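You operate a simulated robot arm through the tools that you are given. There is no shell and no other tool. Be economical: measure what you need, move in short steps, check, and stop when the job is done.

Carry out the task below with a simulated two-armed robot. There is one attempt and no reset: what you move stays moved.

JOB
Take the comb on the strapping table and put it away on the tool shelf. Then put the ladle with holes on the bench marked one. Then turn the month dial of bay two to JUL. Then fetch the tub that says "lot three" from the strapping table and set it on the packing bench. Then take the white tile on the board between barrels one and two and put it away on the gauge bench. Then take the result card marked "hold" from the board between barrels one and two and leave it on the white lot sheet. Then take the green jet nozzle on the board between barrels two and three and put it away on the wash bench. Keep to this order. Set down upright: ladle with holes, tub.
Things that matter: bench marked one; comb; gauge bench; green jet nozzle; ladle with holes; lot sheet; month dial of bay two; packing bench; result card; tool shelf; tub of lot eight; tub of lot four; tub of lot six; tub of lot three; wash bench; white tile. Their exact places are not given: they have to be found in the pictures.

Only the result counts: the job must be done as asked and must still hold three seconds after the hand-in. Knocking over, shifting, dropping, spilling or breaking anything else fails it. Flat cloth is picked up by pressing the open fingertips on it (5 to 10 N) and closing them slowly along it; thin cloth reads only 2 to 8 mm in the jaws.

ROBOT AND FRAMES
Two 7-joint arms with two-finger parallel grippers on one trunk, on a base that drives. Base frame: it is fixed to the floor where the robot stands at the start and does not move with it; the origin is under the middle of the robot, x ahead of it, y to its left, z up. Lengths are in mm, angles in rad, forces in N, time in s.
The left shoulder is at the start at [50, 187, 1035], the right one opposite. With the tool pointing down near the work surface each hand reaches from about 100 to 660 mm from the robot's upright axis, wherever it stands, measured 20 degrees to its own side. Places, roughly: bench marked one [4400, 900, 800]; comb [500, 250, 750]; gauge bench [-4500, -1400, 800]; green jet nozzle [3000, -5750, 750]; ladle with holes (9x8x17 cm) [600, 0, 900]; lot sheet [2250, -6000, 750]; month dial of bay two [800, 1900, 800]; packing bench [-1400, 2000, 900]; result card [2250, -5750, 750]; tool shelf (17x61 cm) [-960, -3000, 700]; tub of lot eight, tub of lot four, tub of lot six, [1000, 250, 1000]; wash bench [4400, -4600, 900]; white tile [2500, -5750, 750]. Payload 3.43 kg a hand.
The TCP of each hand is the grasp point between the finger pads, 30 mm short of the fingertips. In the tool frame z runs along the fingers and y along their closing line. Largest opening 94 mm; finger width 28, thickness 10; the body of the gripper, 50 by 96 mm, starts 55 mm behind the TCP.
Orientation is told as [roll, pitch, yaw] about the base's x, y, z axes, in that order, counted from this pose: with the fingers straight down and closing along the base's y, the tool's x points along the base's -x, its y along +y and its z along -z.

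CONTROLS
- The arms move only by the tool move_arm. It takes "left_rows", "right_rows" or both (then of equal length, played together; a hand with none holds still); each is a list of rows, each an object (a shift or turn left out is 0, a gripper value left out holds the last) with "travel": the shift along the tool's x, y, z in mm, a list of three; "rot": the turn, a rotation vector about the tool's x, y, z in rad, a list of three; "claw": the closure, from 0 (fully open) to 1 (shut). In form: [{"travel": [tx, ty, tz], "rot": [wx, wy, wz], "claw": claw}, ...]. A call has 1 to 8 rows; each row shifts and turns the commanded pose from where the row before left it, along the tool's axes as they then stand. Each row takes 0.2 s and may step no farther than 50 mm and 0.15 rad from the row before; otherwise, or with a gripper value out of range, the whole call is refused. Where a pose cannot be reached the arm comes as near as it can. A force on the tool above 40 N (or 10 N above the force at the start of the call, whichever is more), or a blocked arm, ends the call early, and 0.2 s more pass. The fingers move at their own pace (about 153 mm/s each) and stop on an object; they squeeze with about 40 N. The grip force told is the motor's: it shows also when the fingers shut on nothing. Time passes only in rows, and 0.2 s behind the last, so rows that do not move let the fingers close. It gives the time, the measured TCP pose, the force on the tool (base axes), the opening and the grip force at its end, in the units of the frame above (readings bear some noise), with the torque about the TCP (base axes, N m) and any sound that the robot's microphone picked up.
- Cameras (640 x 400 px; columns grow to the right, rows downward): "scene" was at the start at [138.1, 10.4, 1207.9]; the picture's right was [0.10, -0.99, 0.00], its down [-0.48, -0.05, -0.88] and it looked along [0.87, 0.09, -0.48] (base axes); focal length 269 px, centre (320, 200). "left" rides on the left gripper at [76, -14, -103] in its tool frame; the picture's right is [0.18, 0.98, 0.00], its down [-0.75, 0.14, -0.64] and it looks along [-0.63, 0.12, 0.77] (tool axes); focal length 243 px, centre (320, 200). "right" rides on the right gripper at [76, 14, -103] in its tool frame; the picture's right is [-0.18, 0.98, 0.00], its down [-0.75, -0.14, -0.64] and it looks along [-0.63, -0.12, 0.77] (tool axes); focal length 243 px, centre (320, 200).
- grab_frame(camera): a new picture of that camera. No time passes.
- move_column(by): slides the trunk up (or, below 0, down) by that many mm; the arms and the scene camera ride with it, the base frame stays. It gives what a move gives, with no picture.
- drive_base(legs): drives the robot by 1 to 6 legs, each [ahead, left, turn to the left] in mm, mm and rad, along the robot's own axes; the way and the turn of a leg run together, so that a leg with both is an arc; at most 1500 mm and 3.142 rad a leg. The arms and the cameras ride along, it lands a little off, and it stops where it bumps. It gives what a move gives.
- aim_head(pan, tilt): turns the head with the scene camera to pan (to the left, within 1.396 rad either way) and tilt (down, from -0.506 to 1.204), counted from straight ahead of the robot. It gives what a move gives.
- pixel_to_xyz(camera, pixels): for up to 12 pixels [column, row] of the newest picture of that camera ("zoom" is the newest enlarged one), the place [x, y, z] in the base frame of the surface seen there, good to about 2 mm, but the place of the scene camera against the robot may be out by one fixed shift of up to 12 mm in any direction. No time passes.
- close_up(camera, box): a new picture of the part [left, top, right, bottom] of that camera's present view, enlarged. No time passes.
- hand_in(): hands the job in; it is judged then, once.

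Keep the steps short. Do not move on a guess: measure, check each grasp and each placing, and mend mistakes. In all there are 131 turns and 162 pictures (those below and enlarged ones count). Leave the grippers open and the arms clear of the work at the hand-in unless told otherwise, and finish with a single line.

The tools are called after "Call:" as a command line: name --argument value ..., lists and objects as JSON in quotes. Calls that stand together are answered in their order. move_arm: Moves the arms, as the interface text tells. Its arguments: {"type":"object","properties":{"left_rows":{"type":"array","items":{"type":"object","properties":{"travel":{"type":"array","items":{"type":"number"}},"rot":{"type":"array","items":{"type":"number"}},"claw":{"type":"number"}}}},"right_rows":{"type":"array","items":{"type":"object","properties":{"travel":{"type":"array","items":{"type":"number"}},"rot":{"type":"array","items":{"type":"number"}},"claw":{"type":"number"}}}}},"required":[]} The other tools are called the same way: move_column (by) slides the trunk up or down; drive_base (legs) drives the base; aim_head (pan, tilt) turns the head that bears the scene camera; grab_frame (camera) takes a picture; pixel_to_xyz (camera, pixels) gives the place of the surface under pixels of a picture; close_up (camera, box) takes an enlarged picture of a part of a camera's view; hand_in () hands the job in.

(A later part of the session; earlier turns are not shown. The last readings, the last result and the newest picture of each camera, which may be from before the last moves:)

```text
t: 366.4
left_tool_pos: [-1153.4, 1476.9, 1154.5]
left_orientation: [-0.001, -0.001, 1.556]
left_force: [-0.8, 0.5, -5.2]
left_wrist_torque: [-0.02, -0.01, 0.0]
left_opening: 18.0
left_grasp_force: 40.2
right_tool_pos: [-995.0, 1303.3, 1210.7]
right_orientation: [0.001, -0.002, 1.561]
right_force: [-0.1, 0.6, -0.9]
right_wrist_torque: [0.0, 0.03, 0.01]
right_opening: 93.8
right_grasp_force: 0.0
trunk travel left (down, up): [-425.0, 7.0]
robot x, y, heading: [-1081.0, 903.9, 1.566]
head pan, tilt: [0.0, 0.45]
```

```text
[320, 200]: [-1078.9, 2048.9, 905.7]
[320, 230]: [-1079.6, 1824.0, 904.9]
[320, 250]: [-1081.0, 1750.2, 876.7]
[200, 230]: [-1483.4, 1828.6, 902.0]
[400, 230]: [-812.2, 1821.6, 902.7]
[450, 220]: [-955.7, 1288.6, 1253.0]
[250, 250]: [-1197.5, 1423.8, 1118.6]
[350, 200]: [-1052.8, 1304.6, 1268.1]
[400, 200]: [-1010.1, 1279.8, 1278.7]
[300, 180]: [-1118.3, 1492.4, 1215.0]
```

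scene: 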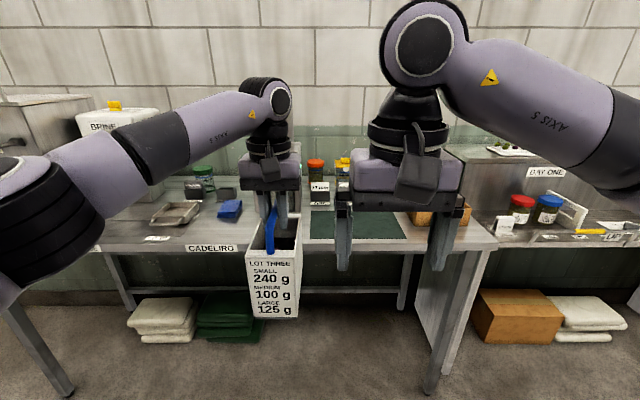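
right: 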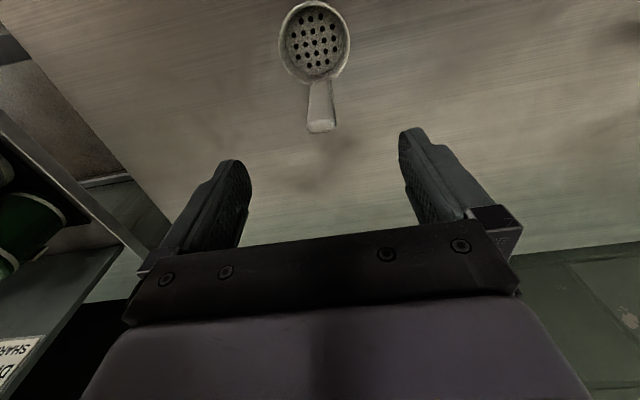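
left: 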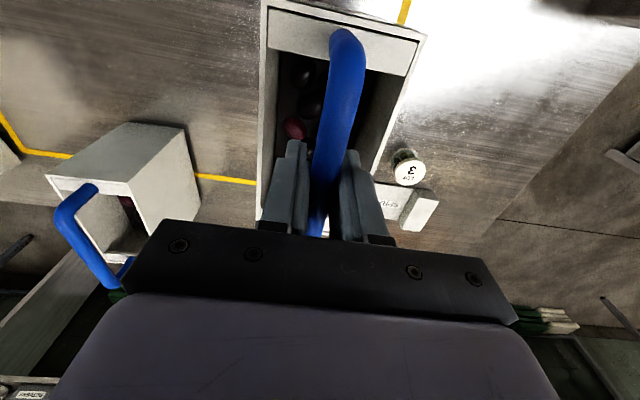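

Call:
close_up --camera "scene" --box '[60, 150, 500, 330]'

Call:
grab_frame --camera "left"

Call:
pixel_to_xyz --camera "scene" --pixels '[[230, 210], [180, 215], [157, 238], [310, 238], [315, 212], [405, 238], [395, 215], [319, 185], [60, 235]]'

```text
1.45 times, centred on (280, 240) of scene
```

zoom: 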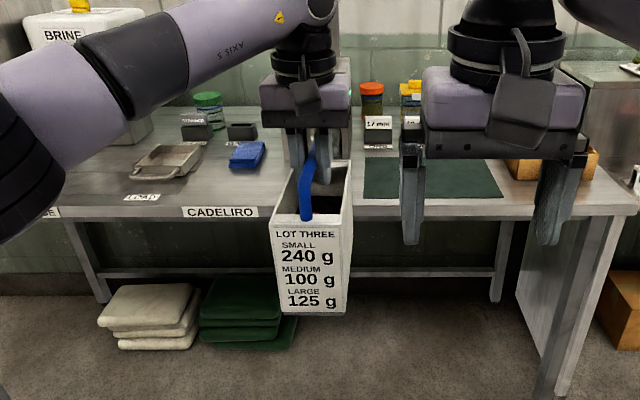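

```text
82 pictures are left
```

left: 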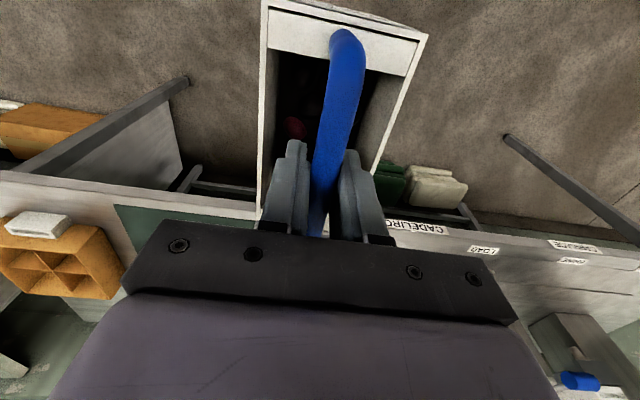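

```text
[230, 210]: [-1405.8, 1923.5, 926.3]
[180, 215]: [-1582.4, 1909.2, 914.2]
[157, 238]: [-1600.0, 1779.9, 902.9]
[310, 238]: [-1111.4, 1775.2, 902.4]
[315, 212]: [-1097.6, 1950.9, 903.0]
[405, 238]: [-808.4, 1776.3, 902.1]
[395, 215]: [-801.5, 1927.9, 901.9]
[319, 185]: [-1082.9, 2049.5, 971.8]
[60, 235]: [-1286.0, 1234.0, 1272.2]
```

Call:
close_up --camera "left" --box '[380, 210, 640, 310]'

Call:
drive_base --legs '[[0, 200, 0]]'

Call:
grab_frame --camera "scene"

```text
2.46 times, centred on (510, 260) of left
```

zoom: 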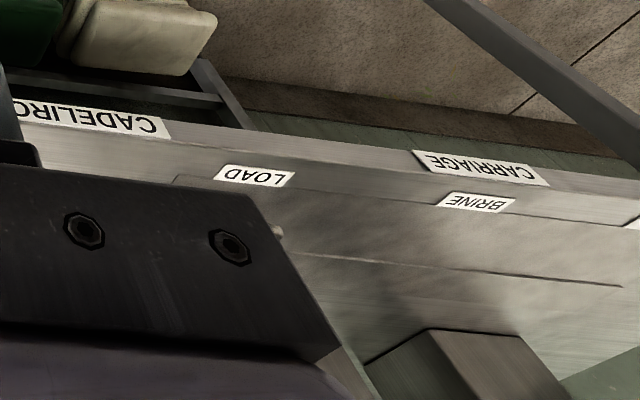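

```text
t: 368.8
left_tool_pos: [-1352.9, 1477.7, 1156.3]
left_orientation: [0.001, 0.0, 1.557]
left_force: [-0.1, 0.3, -5.8]
left_wrist_torque: [-0.02, 0.01, 0.03]
left_opening: 18.0
left_grasp_force: 40.4
right_tool_pos: [-1195.1, 1304.1, 1209.9]
right_orientation: [0.0, -0.002, 1.566]
right_force: [0.4, 0.0, 0.4]
right_wrist_torque: [0.0, -0.01, -0.02]
right_opening: 94.0
right_grasp_force: 0.1
trunk travel left (down, up): [-425.0, 7.0]
robot x, y, heading: [-1274.1, 907.2, 1.563]
head pan, tilt: [0.0, 0.45]
```

```text
80 pictures are left
```

scene: 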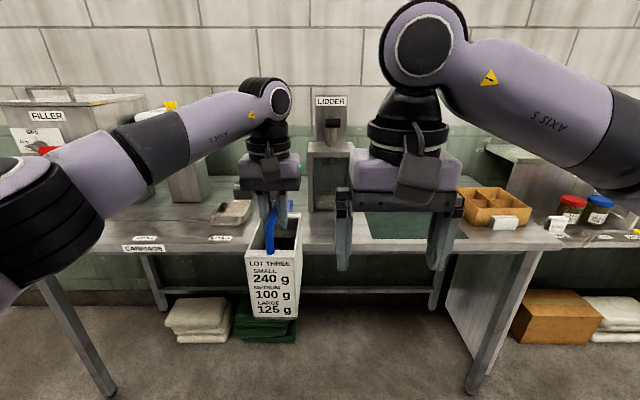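

Call:
pixel_to_xyz --camera "scene" --pixels '[[325, 208], [312, 208], [325, 190], [345, 215], [310, 230], [366, 240], [375, 213], [467, 238], [500, 240], [540, 245], [505, 225], [465, 215]]'

Call:
close_up --camera "scene" --box '[290, 140, 570, 260]'

```text
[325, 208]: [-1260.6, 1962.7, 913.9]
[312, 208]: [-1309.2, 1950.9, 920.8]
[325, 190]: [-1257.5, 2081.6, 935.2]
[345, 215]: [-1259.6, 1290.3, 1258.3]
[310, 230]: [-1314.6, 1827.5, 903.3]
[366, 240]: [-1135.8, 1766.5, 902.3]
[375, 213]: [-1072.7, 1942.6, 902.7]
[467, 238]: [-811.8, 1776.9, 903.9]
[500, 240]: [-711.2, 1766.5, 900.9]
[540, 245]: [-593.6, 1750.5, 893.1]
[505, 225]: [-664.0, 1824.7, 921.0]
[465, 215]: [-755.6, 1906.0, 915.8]
```

```text
2.29 times, centred on (430, 200) of scene
```

zoom: 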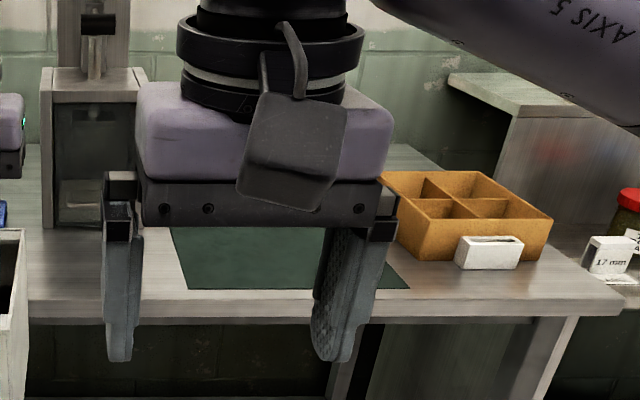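

Free spot on the bench itself: x≈−1225, y≈1850 (between the mat and the lidder front). I drive right 128 and ahead 370.

Call:
drive_base --legs '[[0, -128, 0.008], [370, 0, 0]]'

Call:
grab_frame --camera "scene"

Call:
grab_frame --camera "left"

```text
t: 372.5
left_tool_pos: [-1228.9, 1846.6, 1155.5]
left_orientation: [-0.001, 0.0, 1.565]
left_force: [0.3, 0.1, -6.8]
left_wrist_torque: [0.0, -0.01, 0.01]
left_opening: 18.0
left_grasp_force: 40.2
right_tool_pos: [-1070.7, 1673.4, 1210.1]
right_orientation: [0.0, -0.002, 1.572]
right_force: [0.2, -0.7, -0.1]
right_wrist_torque: [-0.03, 0.01, -0.01]
right_opening: 94.0
right_grasp_force: 0.1
trunk travel left (down, up): [-425.0, 7.0]
robot x, y, heading: [-1147.2, 1275.1, 1.573]
head pan, tilt: [0.0, 0.45]
```

```text
78 pictures are left
```

scene: 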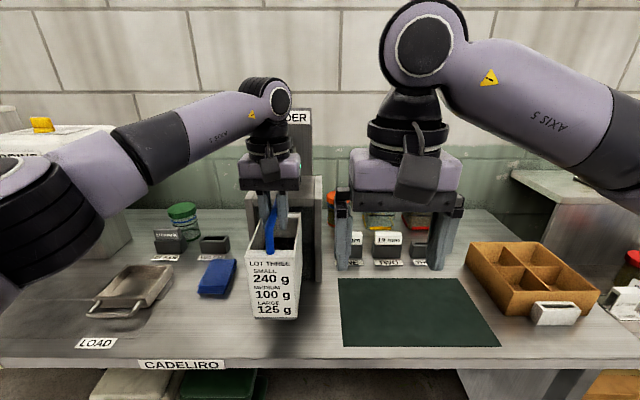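

```text
77 pictures are left
```

left: 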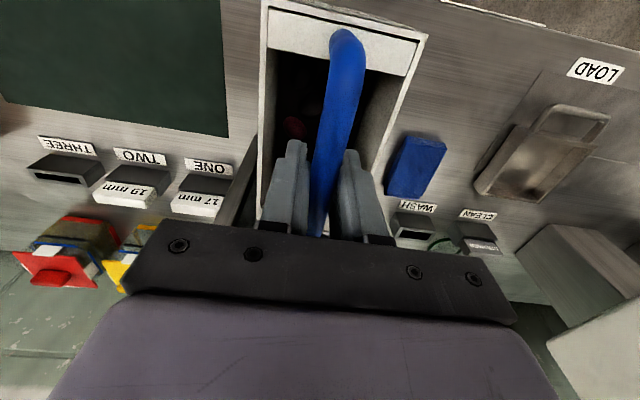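

Call:
pixel_to_xyz --camera "left" --pixels '[[248, 165], [255, 140], [240, 200], [390, 165], [405, 140], [265, 100], [228, 130], [375, 160]]'

Call:
pixel_to_xyz --camera "scene" --pixels '[[312, 285], [318, 250], [315, 230], [310, 210], [245, 300], [298, 315], [250, 195]]'

Call:
close_up --camera "scene" --box '[190, 180, 350, 340]'

```text
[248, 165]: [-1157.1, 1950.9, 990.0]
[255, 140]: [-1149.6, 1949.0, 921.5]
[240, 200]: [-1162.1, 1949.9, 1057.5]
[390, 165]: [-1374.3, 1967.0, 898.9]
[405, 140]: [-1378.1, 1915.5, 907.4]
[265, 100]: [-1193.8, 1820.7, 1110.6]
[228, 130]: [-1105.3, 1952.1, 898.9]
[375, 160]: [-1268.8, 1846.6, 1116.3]
```

```text
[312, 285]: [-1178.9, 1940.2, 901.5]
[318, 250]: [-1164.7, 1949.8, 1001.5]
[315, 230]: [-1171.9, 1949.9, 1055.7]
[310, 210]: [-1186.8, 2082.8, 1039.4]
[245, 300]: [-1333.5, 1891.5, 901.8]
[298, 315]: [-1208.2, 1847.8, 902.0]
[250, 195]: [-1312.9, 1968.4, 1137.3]
```

```text
2.50 times, centred on (270, 260) of scene
```

zoom: 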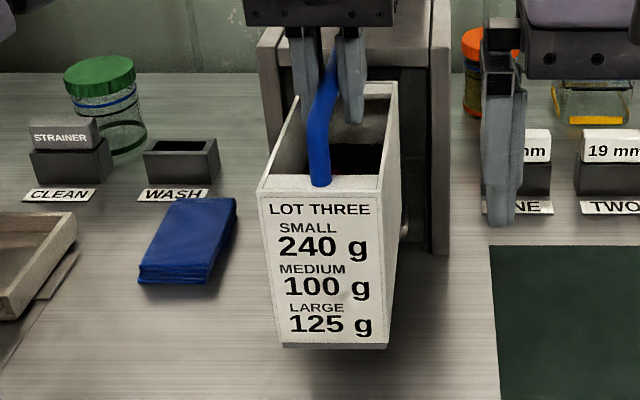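

Clearances fine (lidder front y=1950, tub rear ≈1922). Lower.

Call:
move_arm --left_rows '[{"travel": [0, 0, 30]}, {"travel": [0, 0, 25]}, {"travel": [0, 0, 10]}, {"travel": [0, 0, 4]}, {}]'

Call:
move_arm --left_rows '[{"travel": [0, 0, 3]}, {}]'

```text
t: 373.0
left_tool_pos: [-1227.9, 1844.8, 1130.9]
left_orientation: [-0.013, -0.021, 1.562]
left_force: [-2.2, -7.2, 26.7]
left_wrist_torque: [1.22, -0.87, -0.08]
left_opening: 18.2
left_grasp_force: 40.0
right_tool_pos: [-1070.9, 1673.1, 1210.4]
right_orientation: [0.001, -0.002, 1.572]
right_force: [0.5, 0.3, -1.0]
right_wrist_torque: [-0.06, 0.04, -0.01]
right_opening: 94.0
right_grasp_force: 0.1
trunk travel left (down, up): [-425.0, 7.0]
robot x, y, heading: [-1151.2, 1273.5, 1.57]
head pan, tilt: [0.0, 0.45]
stopped in row 2 (left hand): the force on the tool passed its limit at 59 N (the readings are from after the stop); the commanded pose is now the measured one
```

```text
t: 373.6
left_tool_pos: [-1227.8, 1842.3, 1129.9]
left_orientation: [-0.007, -0.025, 1.565]
left_force: [-5.0, -9.7, 35.3]
left_wrist_torque: [1.78, -0.85, -0.01]
left_opening: 18.5
left_grasp_force: 40.1
right_tool_pos: [-1070.9, 1668.8, 1212.1]
right_orientation: [0.002, -0.009, 1.573]
right_force: [0.5, -0.1, 0.1]
right_wrist_torque: [-0.05, 0.01, -0.01]
right_opening: 94.0
right_grasp_force: 0.1
trunk travel left (down, up): [-425.0, 7.0]
robot x, y, heading: [-1150.7, 1276.4, 1.575]
head pan, tilt: [0.0, 0.45]
```

Unexpected contact at the rear of the tub. Raise at once, back off, and look at the lidder front.

Call:
move_arm --left_rows '[{"travel": [0, 0, -20]}, {"travel": [0, 0, -20]}]'

Call:
drive_base --legs '[[-150, 0, 0], [0, -260, 0]]'

Call:
aim_head --pan 0.35 --tilt 0.45

Call:
grab_frame --camera "scene"

```text
t: 374.2
left_tool_pos: [-1228.6, 1845.7, 1161.5]
left_orientation: [-0.004, -0.008, 1.566]
left_force: [0.7, -0.9, -5.1]
left_wrist_torque: [-0.07, 0.01, 0.02]
left_opening: 18.0
left_grasp_force: 39.3
right_tool_pos: [-1070.8, 1673.1, 1209.2]
right_orientation: [0.002, -0.004, 1.571]
right_force: [-0.3, 0.0, 0.3]
right_wrist_torque: [0.0, 0.0, 0.02]
right_opening: 94.1
right_grasp_force: 0.0
trunk travel left (down, up): [-425.0, 7.0]
robot x, y, heading: [-1152.2, 1277.3, 1.569]
head pan, tilt: [0.0, 0.45]
```

```text
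t: 378.1
left_tool_pos: [-970.1, 1697.9, 1162.5]
left_orientation: [-0.006, -0.013, 1.565]
left_force: [0.3, 0.6, -5.8]
left_wrist_torque: [-0.07, 0.03, 0.04]
left_opening: 17.8
left_grasp_force: 40.2
right_tool_pos: [-811.5, 1525.0, 1209.6]
right_orientation: [0.001, -0.003, 1.574]
right_force: [-0.4, 0.1, -0.1]
right_wrist_torque: [0.0, 0.01, 0.03]
right_opening: 94.3
right_grasp_force: 0.0
trunk travel left (down, up): [-425.0, 7.0]
robot x, y, heading: [-891.6, 1128.2, 1.57]
head pan, tilt: [0.0, 0.45]
```

```text
t: 378.9
left_tool_pos: [-970.6, 1696.2, 1162.2]
left_orientation: [-0.006, -0.009, 1.564]
left_force: [0.1, 0.2, -4.4]
left_wrist_torque: [-0.09, 0.03, -0.02]
left_opening: 17.8
left_grasp_force: 40.1
right_tool_pos: [-811.9, 1525.7, 1209.4]
right_orientation: [0.001, -0.004, 1.572]
right_force: [0.7, -0.3, 0.4]
right_wrist_torque: [0.0, 0.03, 0.01]
right_opening: 93.8
right_grasp_force: 0.0
trunk travel left (down, up): [-425.0, 7.0]
robot x, y, heading: [-886.7, 1131.0, 1.572]
head pan, tilt: [0.351, 0.45]
```

```text
75 pictures are left
```

scene: 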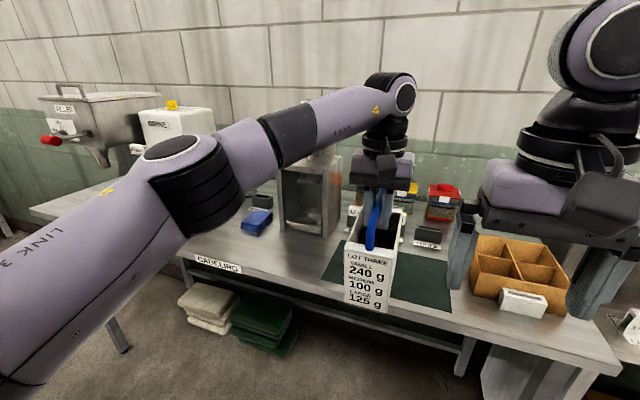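

Call:
close_up --camera "scene" --box '[220, 130, 420, 300]'

Call:
pixel_to_xyz --camera "scene" --pixels '[[283, 225], [310, 233], [336, 235], [300, 190], [325, 200], [330, 170], [285, 245], [320, 260], [340, 220], [256, 222], [330, 275], [270, 240]]'

```text
2.35 times, centred on (320, 215) of scene
```

zoom: 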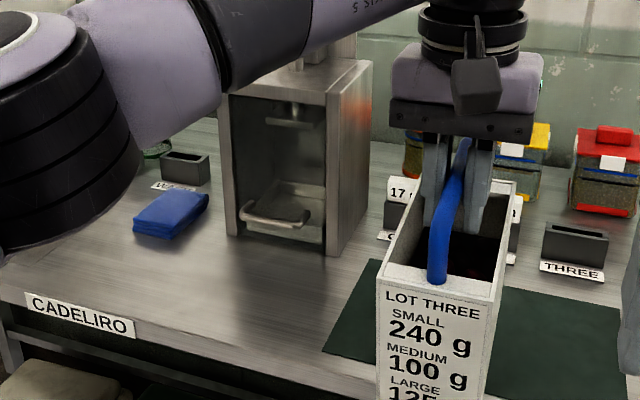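

```text
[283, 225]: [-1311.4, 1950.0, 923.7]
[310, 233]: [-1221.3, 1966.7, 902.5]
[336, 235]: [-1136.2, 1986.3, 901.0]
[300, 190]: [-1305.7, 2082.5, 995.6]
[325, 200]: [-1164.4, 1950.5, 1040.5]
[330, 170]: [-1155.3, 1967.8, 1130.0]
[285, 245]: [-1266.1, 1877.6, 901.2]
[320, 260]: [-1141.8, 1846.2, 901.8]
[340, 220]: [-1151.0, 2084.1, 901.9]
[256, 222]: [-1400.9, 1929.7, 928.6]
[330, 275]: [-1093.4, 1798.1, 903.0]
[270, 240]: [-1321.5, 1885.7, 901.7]
```

A tray pull-handle sticks out of the lidder at z≈950. I'll turn the tub 90° so it fits between that and the bench edge: centre (−1225, 1808).

Call:
move_arm --left_rows '[{"rot": [0, 0, -0.1427]}, {"rot": [0, 0, -0.1427]}, {"rot": [0, 0, -0.1427]}, {"rot": [0, 0, -0.1427]}, {"rot": [0, 0, -0.1427]}, {"rot": [0, 0, -0.1427]}]'

Call:
move_arm --left_rows '[{"rot": [0, 0, -0.1427]}, {"rot": [0, 0, -0.1427]}, {"rot": [0, 0, -0.1427]}, {"rot": [0, 0, -0.1427]}, {"rot": [0, 0, -0.1427]}]'

Call:
grab_frame --camera "scene"

Call:
pixel_to_xyz --camera "scene" --pixels '[[297, 221], [310, 220], [316, 217], [305, 223], [312, 223]]'

```text
t: 380.3
left_tool_pos: [-969.6, 1695.7, 1162.7]
left_orientation: [-0.013, -0.001, 2.425]
left_force: [1.1, -0.4, -5.8]
left_wrist_torque: [-0.05, -0.05, -0.02]
left_opening: 18.0
left_grasp_force: 40.1
right_tool_pos: [-811.7, 1524.1, 1209.5]
right_orientation: [0.003, -0.002, 1.575]
right_force: [0.3, 0.1, 0.2]
right_wrist_torque: [0.02, -0.02, -0.02]
right_opening: 93.9
right_grasp_force: 0.0
trunk travel left (down, up): [-425.0, 7.0]
robot x, y, heading: [-890.9, 1129.4, 1.572]
head pan, tilt: [0.351, 0.45]
```

```text
t: 381.5
left_tool_pos: [-968.7, 1697.3, 1163.3]
left_orientation: [-0.013, 0.007, 3.137]
left_force: [0.4, -0.3, -6.1]
left_wrist_torque: [-0.01, -0.03, -0.03]
left_opening: 17.5
left_grasp_force: 39.4
right_tool_pos: [-812.3, 1523.4, 1210.6]
right_orientation: [0.002, -0.005, 1.572]
right_force: [-0.5, 1.0, 0.0]
right_wrist_torque: [0.0, 0.01, 0.01]
right_opening: 94.0
right_grasp_force: 0.2
trunk travel left (down, up): [-425.0, 7.0]
robot x, y, heading: [-886.2, 1124.5, 1.572]
head pan, tilt: [0.351, 0.45]
```

```text
73 pictures are left
```

scene: 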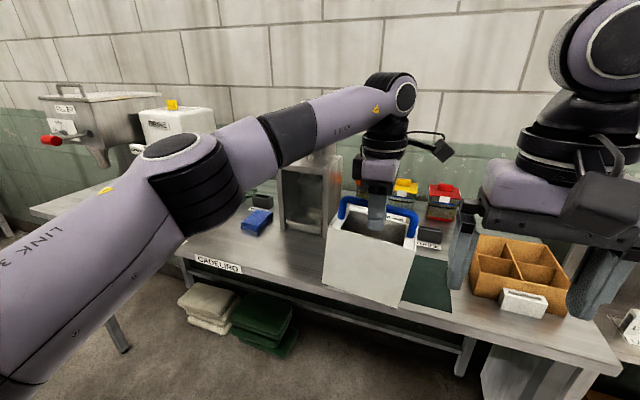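

```text
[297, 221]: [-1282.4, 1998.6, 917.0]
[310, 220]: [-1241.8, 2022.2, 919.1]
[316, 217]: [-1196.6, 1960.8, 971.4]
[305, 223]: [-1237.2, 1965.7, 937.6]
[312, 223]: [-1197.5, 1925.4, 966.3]
```

Call:
drive_base --legs '[[0, 256, 0], [108, 0, 0]]'

Call:
aim_head --pan 0.1 --tilt 0.55

Call:
grab_frame --camera "scene"

Call:
grab_frame --camera "left"

```text
t: 385.1
left_tool_pos: [-1224.2, 1803.7, 1160.6]
left_orientation: [-0.01, 0.008, 3.133]
left_force: [0.1, 0.1, -6.3]
left_wrist_torque: [-0.01, -0.05, 0.02]
left_opening: 18.0
left_grasp_force: 39.9
right_tool_pos: [-1066.9, 1632.9, 1208.9]
right_orientation: [0.001, -0.003, 1.572]
right_force: [-0.1, 0.0, 0.8]
right_wrist_torque: [-0.04, 0.01, -0.01]
right_opening: 93.7
right_grasp_force: 0.0
trunk travel left (down, up): [-425.0, 7.0]
robot x, y, heading: [-1146.0, 1234.1, 1.572]
head pan, tilt: [0.351, 0.45]
```

```text
t: 385.9
left_tool_pos: [-1225.1, 1803.0, 1161.4]
left_orientation: [-0.011, 0.007, 3.134]
left_force: [0.0, -0.7, -5.2]
left_wrist_torque: [0.0, -0.06, 0.02]
left_opening: 18.1
left_grasp_force: 39.4
right_tool_pos: [-1067.2, 1631.0, 1209.6]
right_orientation: [0.003, -0.004, 1.574]
right_force: [-0.1, -1.0, -0.2]
right_wrist_torque: [0.0, 0.03, 0.01]
right_opening: 93.8
right_grasp_force: 0.0
trunk travel left (down, up): [-425.0, 7.0]
robot x, y, heading: [-1143.2, 1238.9, 1.574]
head pan, tilt: [0.099, 0.55]
```

```text
72 pictures are left
```

scene: 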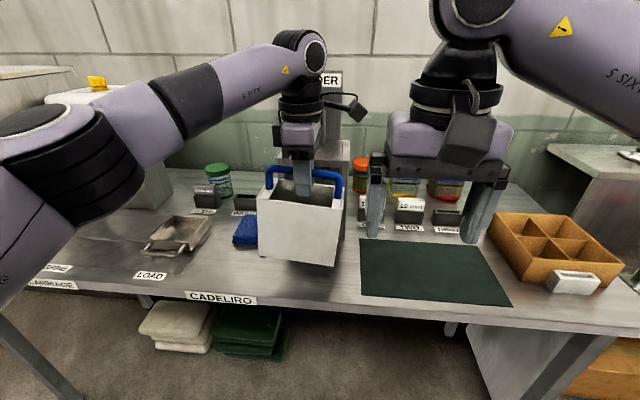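

```text
71 pictures are left
```

left: 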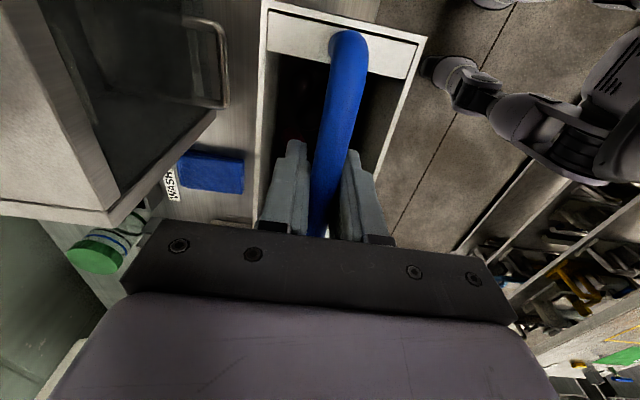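

Call:
pixel_to_xyz --camera "left" --pixels '[[225, 100], [222, 40], [243, 160], [243, 190], [240, 120], [262, 150], [270, 30], [425, 45], [375, 10], [380, 150]]'

```text
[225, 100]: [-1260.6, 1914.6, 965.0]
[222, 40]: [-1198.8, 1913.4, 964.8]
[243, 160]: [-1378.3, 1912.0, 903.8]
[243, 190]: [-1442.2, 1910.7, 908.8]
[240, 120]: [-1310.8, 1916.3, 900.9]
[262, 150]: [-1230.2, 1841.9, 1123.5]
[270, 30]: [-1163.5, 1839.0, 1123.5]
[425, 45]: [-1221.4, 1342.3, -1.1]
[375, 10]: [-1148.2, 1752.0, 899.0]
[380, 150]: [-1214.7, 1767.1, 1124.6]
```

Clear: tub y 1767–1841, bench edge 1752, tray handle 1913. Nudge 12 mm in and lower.

Call:
move_arm --left_rows '[{"travel": [0, -12, 0]}, {"travel": [0, 0, 25]}, {"travel": [0, 0, 25]}, {"travel": [0, 0, 15]}, {"travel": [0, 0, 7]}, {}]'

Call:
move_arm --left_rows '[{"travel": [0, 0, 3]}, {}]'

Call:
grab_frame --camera "scene"

```text
t: 387.3
left_tool_pos: [-1223.2, 1816.0, 1090.3]
left_orientation: [-0.012, 0.006, 3.133]
left_force: [1.0, 0.8, -5.7]
left_wrist_torque: [-0.01, -0.06, 0.01]
left_opening: 18.3
left_grasp_force: 40.0
right_tool_pos: [-1066.6, 1630.4, 1210.7]
right_orientation: [0.001, -0.005, 1.571]
right_force: [-0.3, -0.6, 0.5]
right_wrist_torque: [-0.06, -0.01, 0.02]
right_opening: 94.0
right_grasp_force: 0.1
trunk travel left (down, up): [-425.0, 7.0]
robot x, y, heading: [-1146.5, 1228.0, 1.57]
head pan, tilt: [0.099, 0.55]
```

```text
t: 387.9
left_tool_pos: [-1223.5, 1815.6, 1087.2]
left_orientation: [-0.011, 0.007, 3.134]
left_force: [-0.6, 0.0, -5.7]
left_wrist_torque: [-0.02, -0.07, 0.02]
left_opening: 17.8
left_grasp_force: 40.4
right_tool_pos: [-1066.6, 1631.0, 1209.2]
right_orientation: [0.001, -0.004, 1.571]
right_force: [0.4, 0.3, 0.8]
right_wrist_torque: [-0.01, -0.02, -0.04]
right_opening: 94.2
right_grasp_force: 0.1
trunk travel left (down, up): [-425.0, 7.0]
robot x, y, heading: [-1143.9, 1234.9, 1.571]
head pan, tilt: [0.099, 0.55]
```

```text
70 pictures are left
```

scene: 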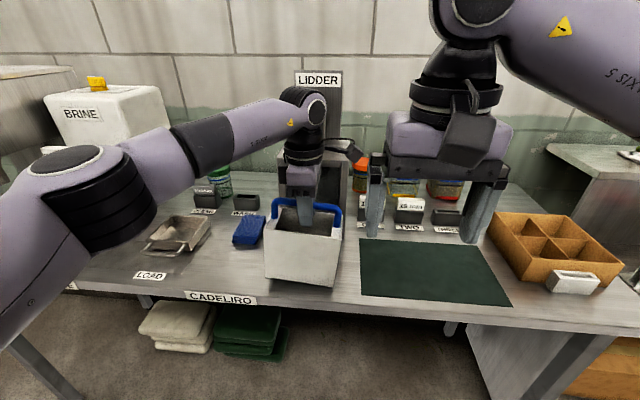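

Call:
move_arm --left_rows '[{"travel": [0, 0, 2]}, {"travel": [0, 0, 2]}, {}]'

Call:
move_arm --left_rows '[{"travel": [0, 0, 2]}, {}]'

```text
t: 388.7
left_tool_pos: [-1224.1, 1814.4, 1083.1]
left_orientation: [-0.011, 0.008, 3.132]
left_force: [0.1, 0.7, -4.5]
left_wrist_torque: [-0.03, -0.06, 0.01]
left_opening: 18.2
left_grasp_force: 40.3
right_tool_pos: [-1067.0, 1631.0, 1210.2]
right_orientation: [0.0, -0.003, 1.571]
right_force: [0.9, -0.1, 0.0]
right_wrist_torque: [-0.01, 0.0, -0.01]
right_opening: 94.0
right_grasp_force: 0.1
trunk travel left (down, up): [-425.0, 7.0]
robot x, y, heading: [-1140.6, 1234.4, 1.574]
head pan, tilt: [0.099, 0.55]
```

```text
t: 389.3
left_tool_pos: [-1223.9, 1816.6, 1080.8]
left_orientation: [-0.013, 0.008, 3.132]
left_force: [0.4, 0.1, -5.6]
left_wrist_torque: [-0.01, -0.07, -0.01]
left_opening: 18.0
left_grasp_force: 39.3
right_tool_pos: [-1068.2, 1630.7, 1209.3]
right_orientation: [0.001, -0.003, 1.571]
right_force: [-0.6, -0.2, 0.2]
right_wrist_torque: [-0.01, 0.0, 0.02]
right_opening: 94.2
right_grasp_force: 0.1
trunk travel left (down, up): [-425.0, 7.0]
robot x, y, heading: [-1143.1, 1229.5, 1.574]
head pan, tilt: [0.099, 0.55]
```

Call:
move_arm --left_rows '[{"travel": [0, 0, 2]}, {}]'

Call:
move_arm --left_rows '[{"travel": [0, 0, 2]}, {}]'

Call:
grab_frame --camera "scene"

```text
t: 389.9
left_tool_pos: [-1222.9, 1815.8, 1081.1]
left_orientation: [-0.017, 0.009, 3.133]
left_force: [-2.0, 1.8, 5.6]
left_wrist_torque: [-0.02, -0.32, 0.02]
left_opening: 18.1
left_grasp_force: 39.6
right_tool_pos: [-1067.7, 1631.1, 1209.0]
right_orientation: [0.002, -0.003, 1.571]
right_force: [0.1, 0.1, -0.1]
right_wrist_torque: [0.0, 0.04, 0.0]
right_opening: 93.7
right_grasp_force: 0.0
trunk travel left (down, up): [-425.0, 7.0]
robot x, y, heading: [-1144.0, 1231.6, 1.572]
head pan, tilt: [0.099, 0.55]
```

```text
t: 390.5
left_tool_pos: [-1224.1, 1815.2, 1081.6]
left_orientation: [-0.019, 0.011, 3.134]
left_force: [-3.9, 5.3, 22.8]
left_wrist_torque: [-0.04, -0.74, 0.13]
left_opening: 18.0
left_grasp_force: 39.6
right_tool_pos: [-1068.4, 1629.7, 1210.0]
right_orientation: [0.0, -0.005, 1.571]
right_force: [0.2, 0.5, 0.1]
right_wrist_torque: [-0.02, 0.03, -0.03]
right_opening: 94.1
right_grasp_force: 0.1
trunk travel left (down, up): [-425.0, 7.0]
robot x, y, heading: [-1145.5, 1232.4, 1.566]
head pan, tilt: [0.099, 0.55]
```

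```text
69 pictures are left
```

scene: 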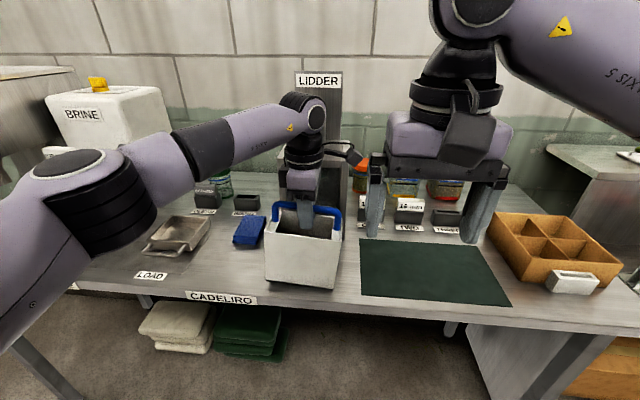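

Seated on the bench. Ease 2 mm, open, rise.

Call:
move_arm --left_rows '[{"travel": [0, 0, -2]}, {"claw": 0.75}, {"claw": 0.55}, {"claw": 0.5}, {"travel": [0, 0, -25]}, {"travel": [0, 0, -40]}, {"travel": [0, 0, -40]}]'

Call:
grab_frame --camera "scene"

Call:
grab_frame --camera "left"

```text
t: 392.1
left_tool_pos: [-1223.1, 1814.5, 1185.2]
left_orientation: [-0.013, 0.007, 3.132]
left_force: [-0.4, 0.3, -0.3]
left_wrist_torque: [0.0, 0.01, -0.01]
left_opening: 47.2
left_grasp_force: 0.2
right_tool_pos: [-1067.1, 1630.7, 1210.4]
right_orientation: [0.003, -0.004, 1.57]
right_force: [0.1, 0.1, -0.9]
right_wrist_torque: [-0.02, 0.04, -0.01]
right_opening: 94.1
right_grasp_force: 0.1
trunk travel left (down, up): [-425.0, 7.0]
robot x, y, heading: [-1146.1, 1235.3, 1.571]
head pan, tilt: [0.099, 0.55]
```

```text
68 pictures are left
```

scene: 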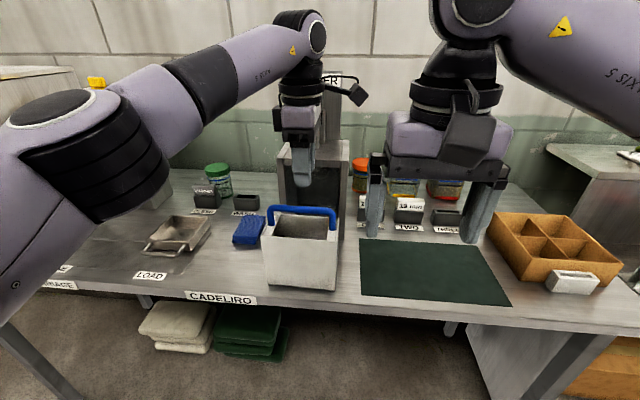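

```text
67 pictures are left
```

left: 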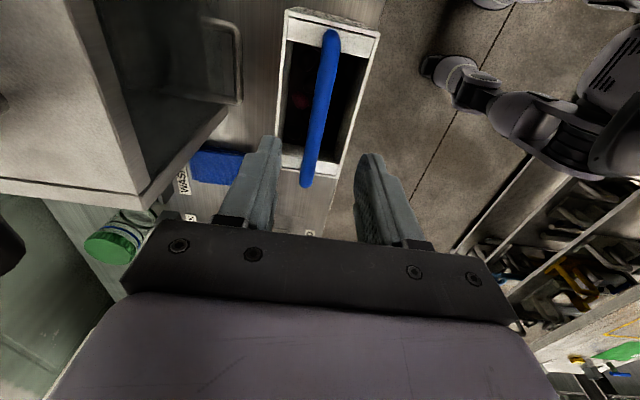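

Tub of lot three stands on the packing bench. Next the white tile: back off and drive the west route toward the barrels.

Call:
drive_base --legs '[[-250, 0, 0], [0, 0, 1.57], [1500, 0, 0], [900, 0, 0], [0, 0, 1.57], [1500, 0, 0]]'

Call:
move_column --by -100

Call:
aim_head --pan -0.6 --tilt 0.4

Call:
grab_frame --camera "scene"

```text
t: 420.0
left_tool_pos: [-3459.5, -1114.9, 1184.4]
left_orientation: [-0.011, 0.007, -0.015]
left_force: [0.6, 0.3, -0.3]
left_wrist_torque: [0.02, -0.02, 0.0]
left_opening: 47.0
left_grasp_force: 0.0
right_tool_pos: [-3615.0, -927.2, 1210.6]
right_orientation: [0.001, -0.004, -1.574]
right_force: [0.0, 0.0, -0.3]
right_wrist_torque: [0.02, -0.01, 0.03]
right_opening: 93.9
right_grasp_force: 0.1
trunk travel left (down, up): [-425.0, 7.0]
robot x, y, heading: [-3536.1, -532.8, -1.575]
head pan, tilt: [0.099, 0.55]
```

```text
t: 421.3
left_tool_pos: [-3458.9, -1113.3, 1084.0]
left_orientation: [-0.012, 0.007, -0.015]
left_force: [-0.2, 0.1, -0.5]
left_wrist_torque: [0.0, -0.03, -0.02]
left_opening: 47.3
left_grasp_force: 0.1
right_tool_pos: [-3615.5, -929.4, 1110.2]
right_orientation: [0.0, -0.003, -1.575]
right_force: [0.2, 0.6, -0.8]
right_wrist_torque: [0.0, 0.03, 0.0]
right_opening: 94.0
right_grasp_force: 0.2
trunk travel left (down, up): [-325.0, 107.0]
robot x, y, heading: [-3536.3, -534.0, -1.575]
head pan, tilt: [0.099, 0.55]
```

```text
t: 422.4
left_tool_pos: [-3459.5, -1112.6, 1084.0]
left_orientation: [-0.012, 0.008, -0.014]
left_force: [-1.1, -0.8, -1.0]
left_wrist_torque: [-0.05, 0.04, -0.04]
left_opening: 47.2
left_grasp_force: 0.0
right_tool_pos: [-3615.8, -927.8, 1109.5]
right_orientation: [0.002, -0.003, -1.576]
right_force: [0.1, 0.3, -0.1]
right_wrist_torque: [0.01, 0.0, 0.01]
right_opening: 93.7
right_grasp_force: 0.1
trunk travel left (down, up): [-325.0, 107.0]
robot x, y, heading: [-3533.6, -531.9, -1.576]
head pan, tilt: [-0.6, 0.4]
```

```text
66 pictures are left
```

scene: 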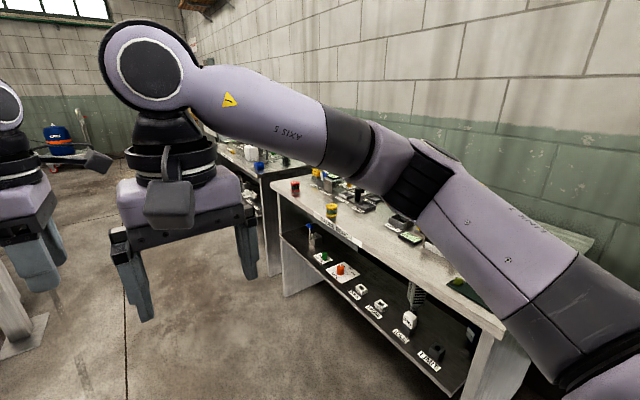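

Call:
drive_base --legs '[[1500, 0, 0], [1500, 0, 0], [130, 0, 0], [0, 0, 1.575], [1500, 0, 0], [1500, 0, 0]]'

Call:
aim_head --pan -0.25 --tilt 0.3

Call:
grab_frame --camera "scene"

Call:
pixel_to_xyz --camera "scene" --pixels '[[320, 250], [320, 200], [320, 180], [260, 250], [260, 200], [380, 220], [420, 250], [220, 180], [450, 180], [500, 220], [400, 180], [280, 170]]'

```text
t: 455.5
left_tool_pos: [18.4, -3564.1, 1084.3]
left_orientation: [-0.011, 0.009, 1.57]
left_force: [0.0, -0.2, 0.4]
left_wrist_torque: [0.0, 0.02, -0.02]
left_opening: 47.2
left_grasp_force: 0.0
right_tool_pos: [-162.7, -3722.7, 1110.3]
right_orientation: [0.002, -0.003, 0.011]
right_force: [0.8, 0.2, 0.7]
right_wrist_torque: [0.01, 0.03, -0.02]
right_opening: 93.8
right_grasp_force: 0.1
trunk travel left (down, up): [-325.0, 107.0]
robot x, y, heading: [-562.5, -3646.0, 0.008]
head pan, tilt: [-0.6, 0.4]
```

```text
t: 456.4
left_tool_pos: [18.9, -3564.3, 1083.7]
left_orientation: [-0.011, 0.006, 1.57]
left_force: [-0.3, 0.4, 0.4]
left_wrist_torque: [0.0, 0.0, -0.02]
left_opening: 47.0
left_grasp_force: 0.1
right_tool_pos: [-163.8, -3723.7, 1110.9]
right_orientation: [0.001, -0.002, 0.011]
right_force: [-0.7, -0.5, 0.5]
right_wrist_torque: [-0.01, 0.02, 0.0]
right_opening: 94.5
right_grasp_force: 0.0
trunk travel left (down, up): [-325.0, 107.0]
robot x, y, heading: [-561.7, -3649.2, 0.011]
head pan, tilt: [-0.25, 0.3]
```

```text
65 pictures are left
```

scene: 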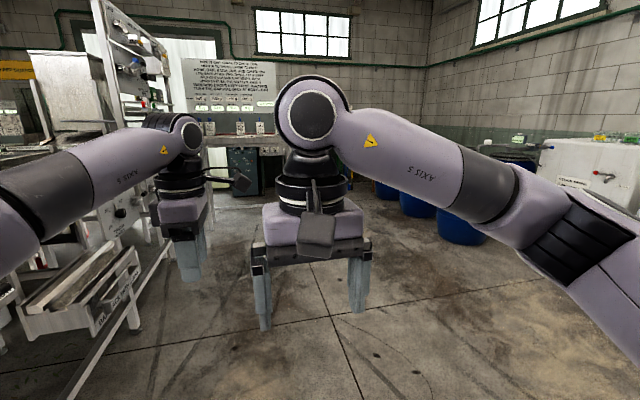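

```text
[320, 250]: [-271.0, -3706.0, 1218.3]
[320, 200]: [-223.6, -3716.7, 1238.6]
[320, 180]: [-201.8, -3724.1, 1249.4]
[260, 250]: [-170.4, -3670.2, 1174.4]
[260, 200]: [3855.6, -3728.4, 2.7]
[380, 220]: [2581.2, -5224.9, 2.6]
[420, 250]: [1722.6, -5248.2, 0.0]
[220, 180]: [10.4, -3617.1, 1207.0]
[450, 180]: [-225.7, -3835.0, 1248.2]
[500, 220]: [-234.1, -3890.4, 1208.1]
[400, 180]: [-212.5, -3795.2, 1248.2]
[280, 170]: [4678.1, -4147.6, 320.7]
```

Blue barrels stand against the far wall. Drive closer and face them.

Call:
drive_base --legs '[[1500, 0, 0], [1350, 0, 0], [0, 0, -1.58], [700, 0, 0]]'

Call:
aim_head --pan 0 --tilt 0.45

Call:
grab_frame --camera "scene"

```text
t: 468.9
left_tool_pos: [2697.4, -3591.6, 1085.4]
left_orientation: [0.019, -0.002, 1.544]
left_force: [-25.0, 3.3, 0.4]
left_wrist_torque: [-0.03, -0.44, 0.48]
left_opening: 32.6
left_grasp_force: 0.1
right_tool_pos: [2520.6, -3746.3, 1110.7]
right_orientation: [0.002, -0.008, -0.01]
right_force: [0.3, 0.7, 0.7]
right_wrist_torque: [-0.03, 0.0, -0.04]
right_opening: 94.1
right_grasp_force: 0.1
trunk travel left (down, up): [-325.0, 107.0]
robot x, y, heading: [2128.7, -3663.8, -0.008]
head pan, tilt: [-0.25, 0.3]
stopped in leg 2: the force on the tool passed its limit at 55 N (the readings are from after the stop); the commanded pose is now the measured one
```

```text
t: 469.7
left_tool_pos: [2698.0, -3591.6, 1084.6]
left_orientation: [0.017, -0.002, 1.545]
left_force: [-27.4, 2.9, -0.9]
left_wrist_torque: [-0.08, -0.45, 0.46]
left_opening: 31.1
left_grasp_force: 0.1
right_tool_pos: [2519.3, -3746.0, 1110.9]
right_orientation: [0.002, -0.005, -0.009]
right_force: [0.3, 0.2, -0.8]
right_wrist_torque: [-0.01, -0.03, 0.02]
right_opening: 94.1
right_grasp_force: 0.0
trunk travel left (down, up): [-325.0, 107.0]
robot x, y, heading: [2125.5, -3665.7, -0.011]
head pan, tilt: [0.0, 0.45]
```

```text
64 pictures are left
```

scene: 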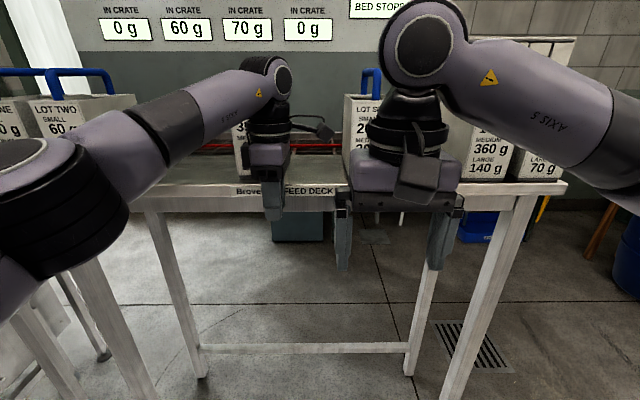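

My left finger touched the feed deck edge. Back off and check.

Call:
drive_base --legs '[[-350, 0, 0]]'

Call:
grab_frame --camera "scene"

Call:
close_up --camera "scene" --box '[20, 80, 560, 300]'

Call:
pixel_to_xyz --camera "scene" --pixels '[[300, 185], [300, 150], [245, 150], [200, 190], [500, 180], [545, 190], [560, 220], [350, 100]]'

```text
t: 472.0
left_tool_pos: [2348.9, -3590.4, 1083.5]
left_orientation: [0.015, -0.001, 1.545]
left_force: [-0.3, 0.1, 0.5]
left_wrist_torque: [-0.02, -0.03, 0.0]
left_opening: 47.2
left_grasp_force: 0.0
right_tool_pos: [2170.5, -3744.5, 1111.0]
right_orientation: [0.001, -0.004, -0.012]
right_force: [0.1, 0.0, 0.2]
right_wrist_torque: [-0.01, -0.04, 0.02]
right_opening: 93.8
right_grasp_force: 0.0
trunk travel left (down, up): [-325.0, 107.0]
robot x, y, heading: [1772.2, -3663.6, -0.01]
head pan, tilt: [0.0, 0.45]
```

```text
63 pictures are left
```

scene: 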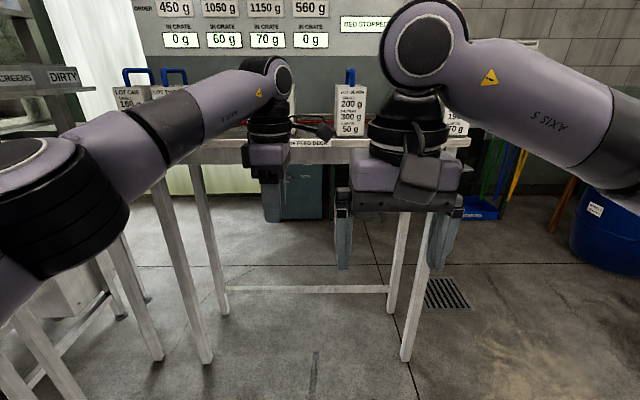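

```text
1.19 times, centred on (290, 190) of scene
```

zoom: 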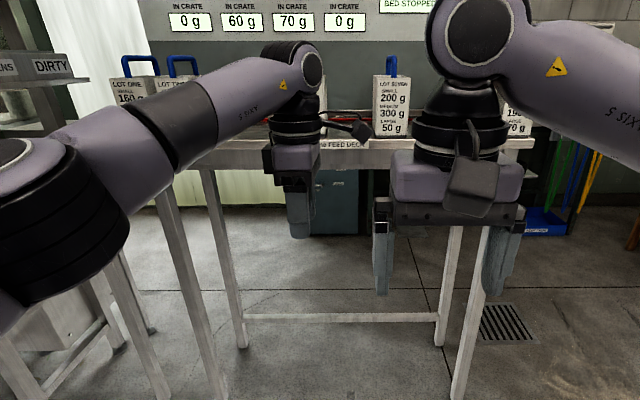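

```text
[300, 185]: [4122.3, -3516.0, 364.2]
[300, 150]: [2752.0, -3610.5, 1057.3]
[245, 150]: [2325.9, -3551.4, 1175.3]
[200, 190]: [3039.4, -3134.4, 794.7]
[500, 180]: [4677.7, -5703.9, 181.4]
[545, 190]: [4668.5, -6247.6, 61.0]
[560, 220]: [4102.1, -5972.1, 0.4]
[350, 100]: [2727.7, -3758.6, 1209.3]
```

Tubs on the deck are upright, nothing displaced. Turn toward the barrels.

Call:
drive_base --legs '[[-100, 0, 0], [0, 0, -1.56], [800, 0, 0], [0, 700, 0]]'

Call:
grab_frame --camera "scene"

Call:
pixel_to_xyz --camera "scene" --pixels '[[320, 200], [250, 200], [320, 180], [200, 200], [150, 200], [400, 200], [380, 180], [450, 200]]'

```text
t: 487.1
left_tool_pos: [2466.0, -5039.3, 1083.3]
left_orientation: [0.016, 0.0, -0.013]
left_force: [-0.4, -0.1, 0.4]
left_wrist_torque: [0.0, -0.02, 0.01]
left_opening: 47.0
left_grasp_force: 0.0
right_tool_pos: [2311.0, -4861.3, 1110.6]
right_orientation: [0.001, -0.003, -1.57]
right_force: [0.4, -0.6, 0.7]
right_wrist_torque: [-0.03, 0.04, 0.0]
right_opening: 94.1
right_grasp_force: 0.0
trunk travel left (down, up): [-325.0, 107.0]
robot x, y, heading: [2388.5, -4464.1, -1.575]
head pan, tilt: [0.0, 0.45]
```

```text
61 pictures are left
```

scene: 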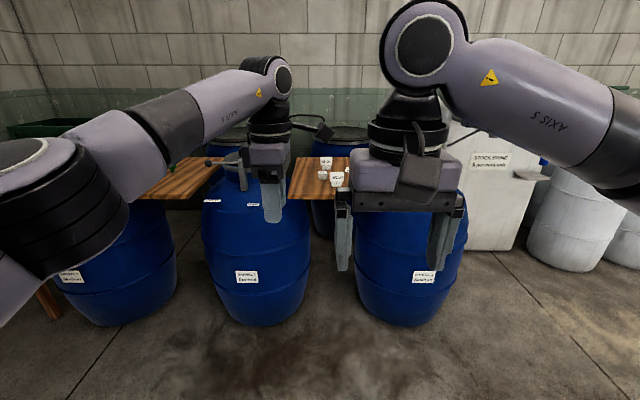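

```text
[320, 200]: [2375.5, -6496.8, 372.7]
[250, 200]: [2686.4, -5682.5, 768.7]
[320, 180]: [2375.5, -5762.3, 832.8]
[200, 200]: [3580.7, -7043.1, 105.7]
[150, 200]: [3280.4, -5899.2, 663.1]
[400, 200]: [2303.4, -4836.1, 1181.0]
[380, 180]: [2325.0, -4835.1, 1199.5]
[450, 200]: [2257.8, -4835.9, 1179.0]
```

Call:
drive_base --legs '[[500, 0, 0.0]]'

Call:
aim_head --pan 0 --tilt 0.6

Call:
grab_frame --camera "scene"

Call:
close_up --camera "scene" --box '[180, 130, 400, 270]'

```text
t: 490.0
left_tool_pos: [2470.3, -5539.6, 1082.5]
left_orientation: [0.017, 0.0, -0.011]
left_force: [-0.4, -0.1, 0.3]
left_wrist_torque: [0.01, -0.02, 0.03]
left_opening: 47.2
left_grasp_force: 0.1
right_tool_pos: [2313.5, -5361.9, 1109.6]
right_orientation: [0.002, -0.004, -1.565]
right_force: [0.1, -0.4, -0.1]
right_wrist_torque: [0.01, 0.0, -0.01]
right_opening: 94.3
right_grasp_force: 0.2
trunk travel left (down, up): [-325.0, 107.0]
robot x, y, heading: [2390.7, -4963.1, -1.57]
head pan, tilt: [0.0, 0.45]
```

```text
t: 490.7
left_tool_pos: [2469.7, -5538.2, 1081.9]
left_orientation: [0.016, -0.001, -0.011]
left_force: [-0.1, -0.1, -0.3]
left_wrist_torque: [0.02, -0.02, 0.0]
left_opening: 46.8
left_grasp_force: 0.0
right_tool_pos: [2311.2, -5362.6, 1110.3]
right_orientation: [0.002, -0.004, -1.566]
right_force: [1.0, -0.4, 0.6]
right_wrist_torque: [-0.04, 0.0, 0.03]
right_opening: 93.9
right_grasp_force: 0.1
trunk travel left (down, up): [-325.0, 107.0]
robot x, y, heading: [2391.2, -4965.7, -1.57]
head pan, tilt: [0.0, 0.6]
```

```text
60 pictures are left
```

scene: 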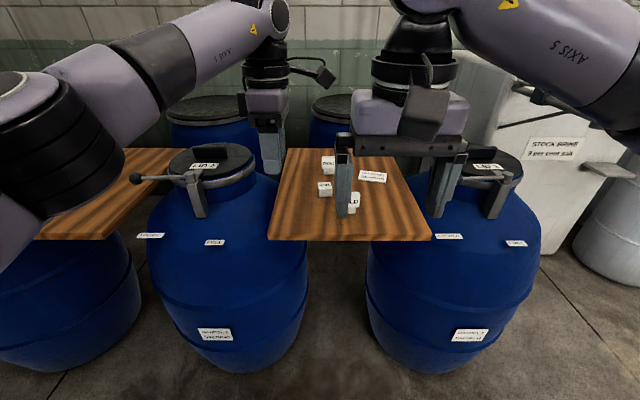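

```text
2.86 times, centred on (290, 200) of scene
```

zoom: 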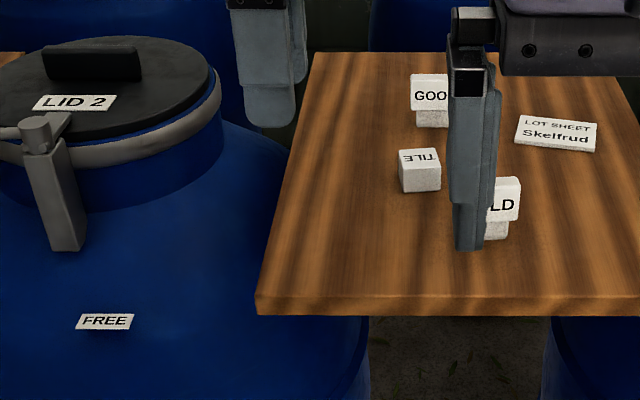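

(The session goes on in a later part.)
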